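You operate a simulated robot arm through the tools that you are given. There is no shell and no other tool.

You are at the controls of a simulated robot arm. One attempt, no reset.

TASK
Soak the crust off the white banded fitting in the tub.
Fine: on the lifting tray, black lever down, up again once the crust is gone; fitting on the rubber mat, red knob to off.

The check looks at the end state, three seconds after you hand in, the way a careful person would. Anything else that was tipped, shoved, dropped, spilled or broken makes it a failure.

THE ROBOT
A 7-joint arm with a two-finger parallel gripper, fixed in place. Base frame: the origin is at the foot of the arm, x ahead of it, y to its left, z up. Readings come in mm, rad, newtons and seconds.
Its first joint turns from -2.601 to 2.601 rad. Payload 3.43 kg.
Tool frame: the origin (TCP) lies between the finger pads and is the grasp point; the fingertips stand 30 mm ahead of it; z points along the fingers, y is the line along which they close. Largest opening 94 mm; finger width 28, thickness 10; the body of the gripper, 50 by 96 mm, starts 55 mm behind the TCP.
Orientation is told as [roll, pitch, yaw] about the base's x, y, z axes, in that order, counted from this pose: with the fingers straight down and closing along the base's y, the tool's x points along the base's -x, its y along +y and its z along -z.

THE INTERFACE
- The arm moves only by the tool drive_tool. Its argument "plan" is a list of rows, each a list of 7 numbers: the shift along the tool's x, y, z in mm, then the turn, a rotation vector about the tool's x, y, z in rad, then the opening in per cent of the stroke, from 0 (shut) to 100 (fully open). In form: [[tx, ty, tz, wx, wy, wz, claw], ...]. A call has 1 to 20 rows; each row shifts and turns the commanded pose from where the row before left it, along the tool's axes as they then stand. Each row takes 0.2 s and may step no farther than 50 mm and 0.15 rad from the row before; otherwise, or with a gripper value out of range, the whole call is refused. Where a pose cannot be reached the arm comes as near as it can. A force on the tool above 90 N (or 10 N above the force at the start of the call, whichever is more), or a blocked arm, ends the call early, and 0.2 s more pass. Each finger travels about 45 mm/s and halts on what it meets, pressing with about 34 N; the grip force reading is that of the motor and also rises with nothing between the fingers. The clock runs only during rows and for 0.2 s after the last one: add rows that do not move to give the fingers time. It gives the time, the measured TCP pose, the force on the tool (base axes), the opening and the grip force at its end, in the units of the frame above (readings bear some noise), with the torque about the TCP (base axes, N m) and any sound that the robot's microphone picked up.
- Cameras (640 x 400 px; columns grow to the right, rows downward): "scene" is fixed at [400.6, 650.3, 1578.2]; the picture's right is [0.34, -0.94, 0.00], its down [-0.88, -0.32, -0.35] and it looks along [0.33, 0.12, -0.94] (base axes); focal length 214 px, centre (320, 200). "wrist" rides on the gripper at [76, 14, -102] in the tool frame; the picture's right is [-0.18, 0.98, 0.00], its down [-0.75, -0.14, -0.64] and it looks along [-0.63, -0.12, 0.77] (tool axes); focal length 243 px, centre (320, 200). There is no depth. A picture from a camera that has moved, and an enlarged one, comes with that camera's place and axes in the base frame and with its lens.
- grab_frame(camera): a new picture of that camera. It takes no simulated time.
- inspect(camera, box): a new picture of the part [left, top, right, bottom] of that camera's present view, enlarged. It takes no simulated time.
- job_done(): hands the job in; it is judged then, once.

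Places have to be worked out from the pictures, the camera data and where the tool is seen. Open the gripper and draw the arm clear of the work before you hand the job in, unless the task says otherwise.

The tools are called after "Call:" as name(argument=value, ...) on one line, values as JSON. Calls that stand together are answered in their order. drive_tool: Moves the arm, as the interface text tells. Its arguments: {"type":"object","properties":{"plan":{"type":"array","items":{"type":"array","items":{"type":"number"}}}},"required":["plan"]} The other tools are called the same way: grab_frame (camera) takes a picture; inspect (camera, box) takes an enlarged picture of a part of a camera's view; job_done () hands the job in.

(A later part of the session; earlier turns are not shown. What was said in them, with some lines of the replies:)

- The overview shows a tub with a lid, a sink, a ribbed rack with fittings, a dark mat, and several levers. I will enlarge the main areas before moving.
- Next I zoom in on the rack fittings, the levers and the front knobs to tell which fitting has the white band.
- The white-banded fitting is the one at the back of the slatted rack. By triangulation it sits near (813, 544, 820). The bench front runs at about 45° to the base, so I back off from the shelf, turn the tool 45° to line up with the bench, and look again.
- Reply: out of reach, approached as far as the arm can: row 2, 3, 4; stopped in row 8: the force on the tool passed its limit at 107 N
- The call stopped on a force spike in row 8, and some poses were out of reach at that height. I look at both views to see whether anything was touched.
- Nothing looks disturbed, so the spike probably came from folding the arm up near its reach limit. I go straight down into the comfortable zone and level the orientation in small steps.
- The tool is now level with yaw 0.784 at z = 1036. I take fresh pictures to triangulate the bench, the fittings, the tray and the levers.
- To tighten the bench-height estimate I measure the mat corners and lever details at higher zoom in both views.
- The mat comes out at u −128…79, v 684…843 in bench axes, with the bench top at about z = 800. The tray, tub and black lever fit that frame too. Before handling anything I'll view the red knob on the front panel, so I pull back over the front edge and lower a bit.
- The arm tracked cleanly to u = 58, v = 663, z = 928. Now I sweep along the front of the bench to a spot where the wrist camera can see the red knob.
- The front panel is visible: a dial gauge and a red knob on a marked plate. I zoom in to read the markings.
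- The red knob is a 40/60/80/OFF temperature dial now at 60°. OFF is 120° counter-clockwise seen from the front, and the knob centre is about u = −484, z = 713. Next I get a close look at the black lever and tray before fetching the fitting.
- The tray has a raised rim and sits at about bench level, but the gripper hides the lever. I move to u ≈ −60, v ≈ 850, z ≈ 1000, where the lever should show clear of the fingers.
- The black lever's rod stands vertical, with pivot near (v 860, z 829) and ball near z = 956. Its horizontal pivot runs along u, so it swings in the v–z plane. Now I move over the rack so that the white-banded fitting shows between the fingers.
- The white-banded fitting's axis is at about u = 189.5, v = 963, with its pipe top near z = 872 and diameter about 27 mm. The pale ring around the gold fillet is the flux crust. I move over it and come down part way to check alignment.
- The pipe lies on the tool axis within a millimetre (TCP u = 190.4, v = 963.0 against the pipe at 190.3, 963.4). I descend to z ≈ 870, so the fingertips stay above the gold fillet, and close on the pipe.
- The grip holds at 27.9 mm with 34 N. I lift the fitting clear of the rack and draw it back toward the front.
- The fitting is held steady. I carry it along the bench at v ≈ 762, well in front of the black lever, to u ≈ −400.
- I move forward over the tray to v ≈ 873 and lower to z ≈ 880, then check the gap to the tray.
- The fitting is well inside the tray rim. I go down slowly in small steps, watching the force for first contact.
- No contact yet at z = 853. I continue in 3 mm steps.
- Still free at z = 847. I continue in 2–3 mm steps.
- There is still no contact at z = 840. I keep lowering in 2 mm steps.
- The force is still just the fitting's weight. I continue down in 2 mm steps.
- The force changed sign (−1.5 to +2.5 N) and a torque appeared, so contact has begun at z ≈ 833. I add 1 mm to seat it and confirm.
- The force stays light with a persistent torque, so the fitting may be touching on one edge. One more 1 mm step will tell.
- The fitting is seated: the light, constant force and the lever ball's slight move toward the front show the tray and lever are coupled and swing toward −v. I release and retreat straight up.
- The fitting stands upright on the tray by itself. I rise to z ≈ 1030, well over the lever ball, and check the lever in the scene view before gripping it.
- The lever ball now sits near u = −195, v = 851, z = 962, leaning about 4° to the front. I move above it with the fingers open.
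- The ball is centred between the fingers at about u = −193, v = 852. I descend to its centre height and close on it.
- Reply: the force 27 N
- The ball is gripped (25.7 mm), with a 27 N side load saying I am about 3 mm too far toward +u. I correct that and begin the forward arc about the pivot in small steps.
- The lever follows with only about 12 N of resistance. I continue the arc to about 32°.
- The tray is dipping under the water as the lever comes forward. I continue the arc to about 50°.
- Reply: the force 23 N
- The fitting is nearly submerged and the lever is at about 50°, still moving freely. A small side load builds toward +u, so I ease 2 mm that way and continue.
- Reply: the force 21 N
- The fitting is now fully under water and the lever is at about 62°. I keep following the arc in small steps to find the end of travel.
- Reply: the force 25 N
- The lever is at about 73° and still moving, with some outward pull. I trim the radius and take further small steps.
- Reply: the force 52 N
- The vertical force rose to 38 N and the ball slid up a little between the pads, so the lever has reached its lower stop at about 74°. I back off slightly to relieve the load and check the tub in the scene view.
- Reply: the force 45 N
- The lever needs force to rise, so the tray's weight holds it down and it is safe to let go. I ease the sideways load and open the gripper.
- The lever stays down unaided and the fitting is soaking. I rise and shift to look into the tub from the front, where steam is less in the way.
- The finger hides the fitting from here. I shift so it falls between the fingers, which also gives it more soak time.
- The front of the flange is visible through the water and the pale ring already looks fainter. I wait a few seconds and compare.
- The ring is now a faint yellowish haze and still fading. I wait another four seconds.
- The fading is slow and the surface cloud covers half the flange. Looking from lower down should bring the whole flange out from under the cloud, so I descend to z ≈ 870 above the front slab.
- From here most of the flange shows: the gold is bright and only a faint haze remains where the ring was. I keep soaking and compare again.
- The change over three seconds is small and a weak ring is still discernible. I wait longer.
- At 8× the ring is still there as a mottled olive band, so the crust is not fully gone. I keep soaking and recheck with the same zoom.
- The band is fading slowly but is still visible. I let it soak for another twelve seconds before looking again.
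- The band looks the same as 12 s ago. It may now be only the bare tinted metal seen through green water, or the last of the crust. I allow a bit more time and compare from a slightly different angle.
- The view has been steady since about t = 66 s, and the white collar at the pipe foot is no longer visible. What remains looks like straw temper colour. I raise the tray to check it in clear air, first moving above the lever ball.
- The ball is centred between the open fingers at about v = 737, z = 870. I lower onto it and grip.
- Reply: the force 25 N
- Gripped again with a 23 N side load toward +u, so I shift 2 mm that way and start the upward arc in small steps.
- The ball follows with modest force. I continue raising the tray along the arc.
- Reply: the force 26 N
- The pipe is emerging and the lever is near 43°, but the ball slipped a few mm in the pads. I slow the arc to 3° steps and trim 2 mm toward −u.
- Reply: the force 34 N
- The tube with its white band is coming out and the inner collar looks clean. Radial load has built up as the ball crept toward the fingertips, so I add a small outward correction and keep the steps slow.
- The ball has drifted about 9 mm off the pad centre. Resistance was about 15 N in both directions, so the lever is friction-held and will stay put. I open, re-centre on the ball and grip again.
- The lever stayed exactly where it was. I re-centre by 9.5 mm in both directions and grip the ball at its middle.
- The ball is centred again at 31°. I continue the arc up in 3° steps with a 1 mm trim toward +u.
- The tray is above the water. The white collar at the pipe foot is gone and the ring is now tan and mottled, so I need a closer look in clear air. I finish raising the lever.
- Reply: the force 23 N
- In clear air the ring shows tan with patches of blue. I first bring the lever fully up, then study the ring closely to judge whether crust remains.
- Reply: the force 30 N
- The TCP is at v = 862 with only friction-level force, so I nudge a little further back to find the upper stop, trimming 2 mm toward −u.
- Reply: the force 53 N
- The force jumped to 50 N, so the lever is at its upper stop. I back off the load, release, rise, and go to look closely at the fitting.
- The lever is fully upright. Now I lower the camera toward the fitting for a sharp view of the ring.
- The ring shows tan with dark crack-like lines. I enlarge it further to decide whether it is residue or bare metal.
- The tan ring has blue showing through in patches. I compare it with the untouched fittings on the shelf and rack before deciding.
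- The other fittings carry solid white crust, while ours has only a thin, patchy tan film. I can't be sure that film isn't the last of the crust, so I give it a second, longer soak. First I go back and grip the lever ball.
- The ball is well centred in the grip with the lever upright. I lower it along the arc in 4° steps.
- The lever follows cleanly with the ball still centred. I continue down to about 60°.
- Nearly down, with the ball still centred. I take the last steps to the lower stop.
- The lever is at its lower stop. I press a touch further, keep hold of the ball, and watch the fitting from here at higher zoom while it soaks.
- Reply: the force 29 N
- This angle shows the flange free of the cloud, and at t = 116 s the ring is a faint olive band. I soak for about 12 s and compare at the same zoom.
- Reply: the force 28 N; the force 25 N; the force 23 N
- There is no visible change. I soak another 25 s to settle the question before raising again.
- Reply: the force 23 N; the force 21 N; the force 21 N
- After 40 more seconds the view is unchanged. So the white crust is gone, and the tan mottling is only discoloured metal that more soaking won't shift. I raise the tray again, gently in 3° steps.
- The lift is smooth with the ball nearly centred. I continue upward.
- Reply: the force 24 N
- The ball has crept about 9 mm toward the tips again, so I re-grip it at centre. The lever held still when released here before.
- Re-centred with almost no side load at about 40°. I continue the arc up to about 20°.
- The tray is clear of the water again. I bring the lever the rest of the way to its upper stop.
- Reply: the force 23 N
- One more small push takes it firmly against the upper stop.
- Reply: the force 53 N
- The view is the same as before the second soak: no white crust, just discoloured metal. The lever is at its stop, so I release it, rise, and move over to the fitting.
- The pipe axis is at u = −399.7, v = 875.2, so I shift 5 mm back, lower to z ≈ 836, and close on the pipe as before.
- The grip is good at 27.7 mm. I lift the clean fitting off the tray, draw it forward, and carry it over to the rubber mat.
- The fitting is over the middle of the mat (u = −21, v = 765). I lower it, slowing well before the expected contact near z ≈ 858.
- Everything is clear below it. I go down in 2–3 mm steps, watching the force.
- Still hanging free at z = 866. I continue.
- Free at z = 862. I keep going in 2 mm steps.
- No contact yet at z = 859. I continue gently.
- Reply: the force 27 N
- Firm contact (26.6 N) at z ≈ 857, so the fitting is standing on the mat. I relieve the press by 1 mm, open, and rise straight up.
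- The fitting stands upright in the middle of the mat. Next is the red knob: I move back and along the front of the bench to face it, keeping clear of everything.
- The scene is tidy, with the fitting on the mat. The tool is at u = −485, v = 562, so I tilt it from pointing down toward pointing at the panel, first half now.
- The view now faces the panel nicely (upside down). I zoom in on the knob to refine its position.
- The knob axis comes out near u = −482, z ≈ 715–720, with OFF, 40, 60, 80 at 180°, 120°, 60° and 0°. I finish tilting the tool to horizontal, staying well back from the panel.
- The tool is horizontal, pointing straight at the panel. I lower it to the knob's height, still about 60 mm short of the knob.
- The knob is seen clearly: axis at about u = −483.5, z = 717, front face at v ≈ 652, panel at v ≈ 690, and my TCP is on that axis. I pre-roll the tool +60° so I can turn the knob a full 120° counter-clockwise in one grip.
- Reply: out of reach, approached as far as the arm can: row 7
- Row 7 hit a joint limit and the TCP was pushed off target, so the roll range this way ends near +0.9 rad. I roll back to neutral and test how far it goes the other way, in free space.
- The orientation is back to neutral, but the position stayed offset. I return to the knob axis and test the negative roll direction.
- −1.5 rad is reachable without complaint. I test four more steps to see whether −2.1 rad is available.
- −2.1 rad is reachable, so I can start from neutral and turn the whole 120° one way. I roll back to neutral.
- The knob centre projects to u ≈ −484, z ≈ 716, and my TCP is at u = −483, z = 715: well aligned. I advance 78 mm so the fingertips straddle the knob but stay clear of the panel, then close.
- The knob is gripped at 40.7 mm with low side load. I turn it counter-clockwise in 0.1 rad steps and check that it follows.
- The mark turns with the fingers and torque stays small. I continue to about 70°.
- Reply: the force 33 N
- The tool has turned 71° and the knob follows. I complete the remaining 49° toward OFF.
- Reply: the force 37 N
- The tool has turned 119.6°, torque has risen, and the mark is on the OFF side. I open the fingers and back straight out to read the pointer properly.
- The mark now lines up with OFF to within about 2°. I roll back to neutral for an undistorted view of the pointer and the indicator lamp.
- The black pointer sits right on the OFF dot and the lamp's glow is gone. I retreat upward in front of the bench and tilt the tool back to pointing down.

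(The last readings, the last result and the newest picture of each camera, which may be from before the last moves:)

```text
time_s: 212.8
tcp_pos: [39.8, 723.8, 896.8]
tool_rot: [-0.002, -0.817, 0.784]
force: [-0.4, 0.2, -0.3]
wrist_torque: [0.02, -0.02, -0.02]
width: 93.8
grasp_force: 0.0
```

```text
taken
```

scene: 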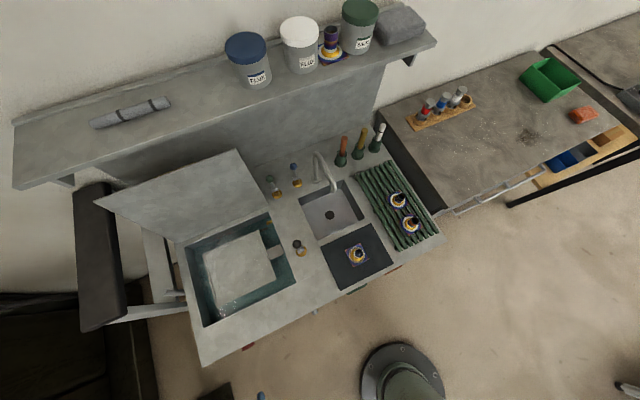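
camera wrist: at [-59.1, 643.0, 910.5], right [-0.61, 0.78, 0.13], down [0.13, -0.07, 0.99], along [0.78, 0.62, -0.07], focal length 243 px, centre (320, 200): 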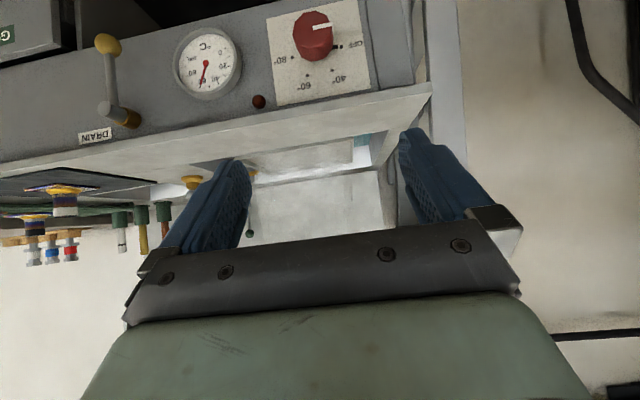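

The lamp is dark and the knob is at OFF. I take zoomed checks of the knob, the fitting on the mat and the lever before deciding whether anything is left.

Call:
inspect(camera="wrist", box=[240, 0, 380, 115])

Call:
inspect(camera="scene", box=[330, 230, 390, 280])

Call:
inspect(camera="scene", box=[180, 205, 320, 330])

Call:
inspect(camera="scene", box=[340, 120, 450, 260])

```text
3.48 times, centred on (310, 58) of wrist
camera zoom: at [-59.1, 643.0, 910.5], right [-0.61, 0.78, 0.13], down [0.13, -0.07, 0.99], along [0.78, 0.62, -0.07], focal length 844 px, centre (355, 696)
```

zoom: 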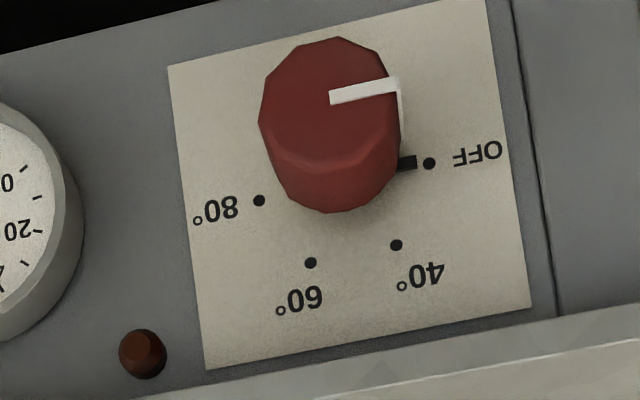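

```text
8.00 times, centred on (360, 255) of scene
camera zoom: at [400.6, 650.3, 1578.2], right [0.34, -0.94, 0.0], down [-0.88, -0.32, -0.35], along [0.33, 0.12, -0.94], focal length 1716 px, centre (0, -240)
```

zoom: 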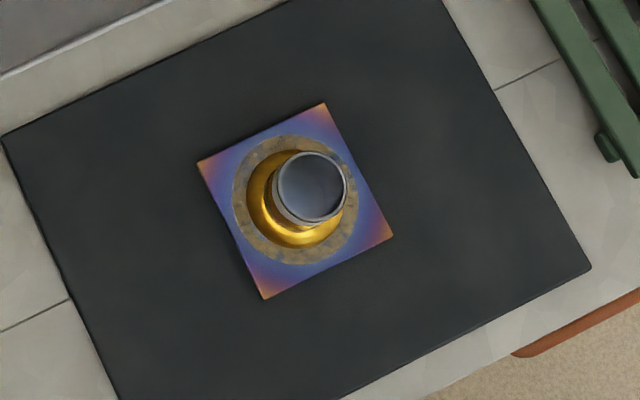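

```text
3.20 times, centred on (250, 268) of scene
camera zoom: at [400.6, 650.3, 1578.2], right [0.34, -0.94, 0.0], down [-0.88, -0.32, -0.35], along [0.33, 0.12, -0.94], focal length 686 px, centre (544, -16)
```

zoom: 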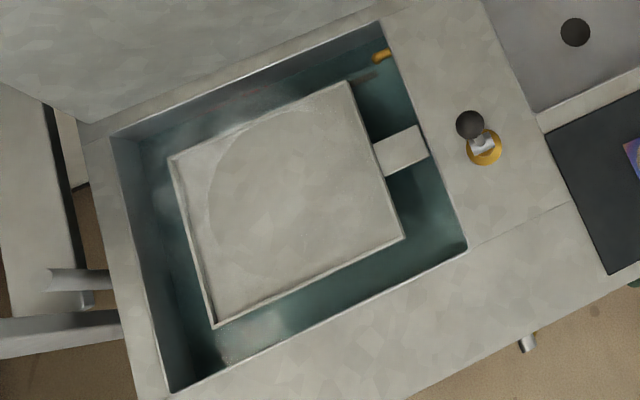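

```text
2.86 times, centred on (395, 190) of scene
camera zoom: at [400.6, 650.3, 1578.2], right [0.34, -0.94, 0.0], down [-0.88, -0.32, -0.35], along [0.33, 0.12, -0.94], focal length 613 px, centre (106, 229)
```

zoom: 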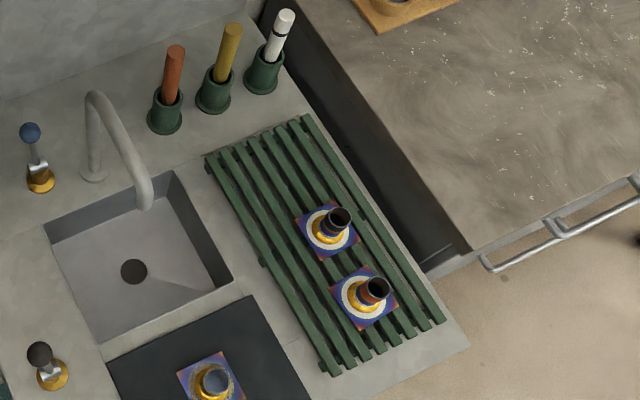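

All checks agree: knob at OFF with the lamp dark, lever and tray up, fitting upright on the mat, and everything else undisturbed. I level the tool and leave the arm clear in front of the bench.

Call:
drive_tool(plan=[[0, 0, 0, 0, 0.15, 0, 100], [0, 0, 0, 0, 0.15, 0, 100], [0, 0, 0, 0, 0.15, 0, 100], [0, 0, 0, 0, 0.15, 0, 100], [0, 0, 0, 0, 0.15, 0, 100], [0, 0, -20, 0, 0.067, 0, 100], [0, 0, 0, 0, 0, 0, 100]])

Call:
grab_frame(camera="wrist")

Call:
grab_frame(camera="scene")

```text
time_s: 214.4
tcp_pos: [38.1, 721.9, 916.6]
tool_rot: [0.0, 0.0, 0.786]
force: [0.1, 0.7, 0.0]
wrist_torque: [0.0, 0.01, -0.01]
width: 93.9
grasp_force: 0.1
```

```text
taken
camera wrist: at [-24.9, 677.7, 1018.0], right [-0.56, 0.83, 0.0], down [0.63, 0.43, 0.64], along [0.53, 0.36, -0.77], focal length 243 px, centre (320, 200)
```

wrist: 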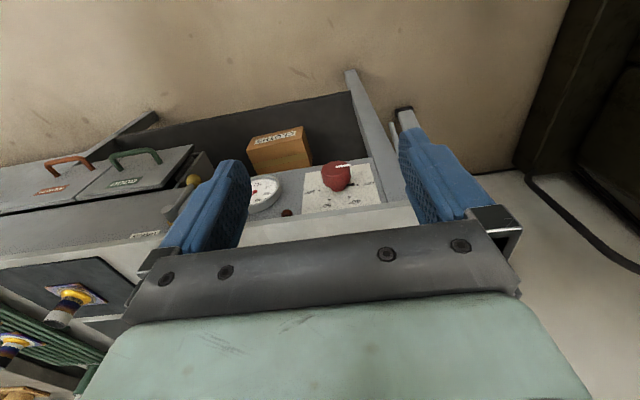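

```text
taken
```

scene: 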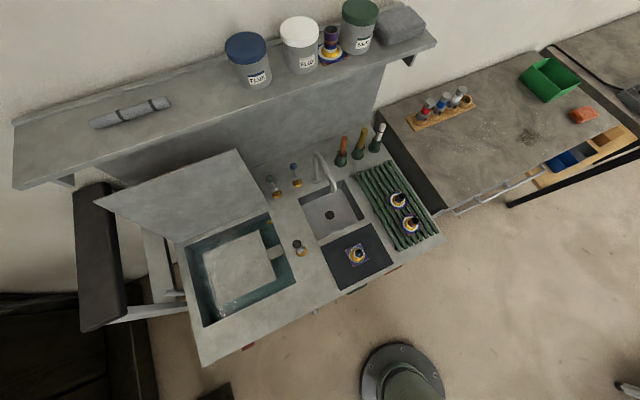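

The white-banded fitting stands on the rubber mat with its white crust gone; a tan stain remains that did not change with further soaking. The lever and tray are up, the red knob is at OFF with its lamp dark, and the arm is clear with the gripper open. I hand the job in.

Call:
job_done()

```text
The job is handed in.
```

I soaked the white-banded fitting in the tub and handed the job in. The result hasn't come back, and I'm not certain about one thing: whether the crust is fully off.

- **Crust:** The thick white crust is gone. A patchy tan ring is still where it was, on the flange and at the foot of the pipe. It looked the same after a second soak of about 40 s, so I took it for stained metal rather than leftover crust. In total the fitting was under water for roughly 95 s.
- **Lever and tray:** I put the black lever down and up twice, because of that second soak. It is now against its upper stop, and the empty tray is back up.
- **Fitting:** It stands upright near the middle of the rubber mat.
- **Red knob:** The pointer is on the OFF mark and the lamp is dark.
- **Everything else:** Nothing else looks moved, tipped or spilled in the final pictures. Early on, one arm move stopped on a force limit (107 N) while the arm was still high above the bench. I think it was the arm folding near its reach limit, and nothing looked disturbed afterwards.

The gripper is open and the arm is clear, in front of the bench.
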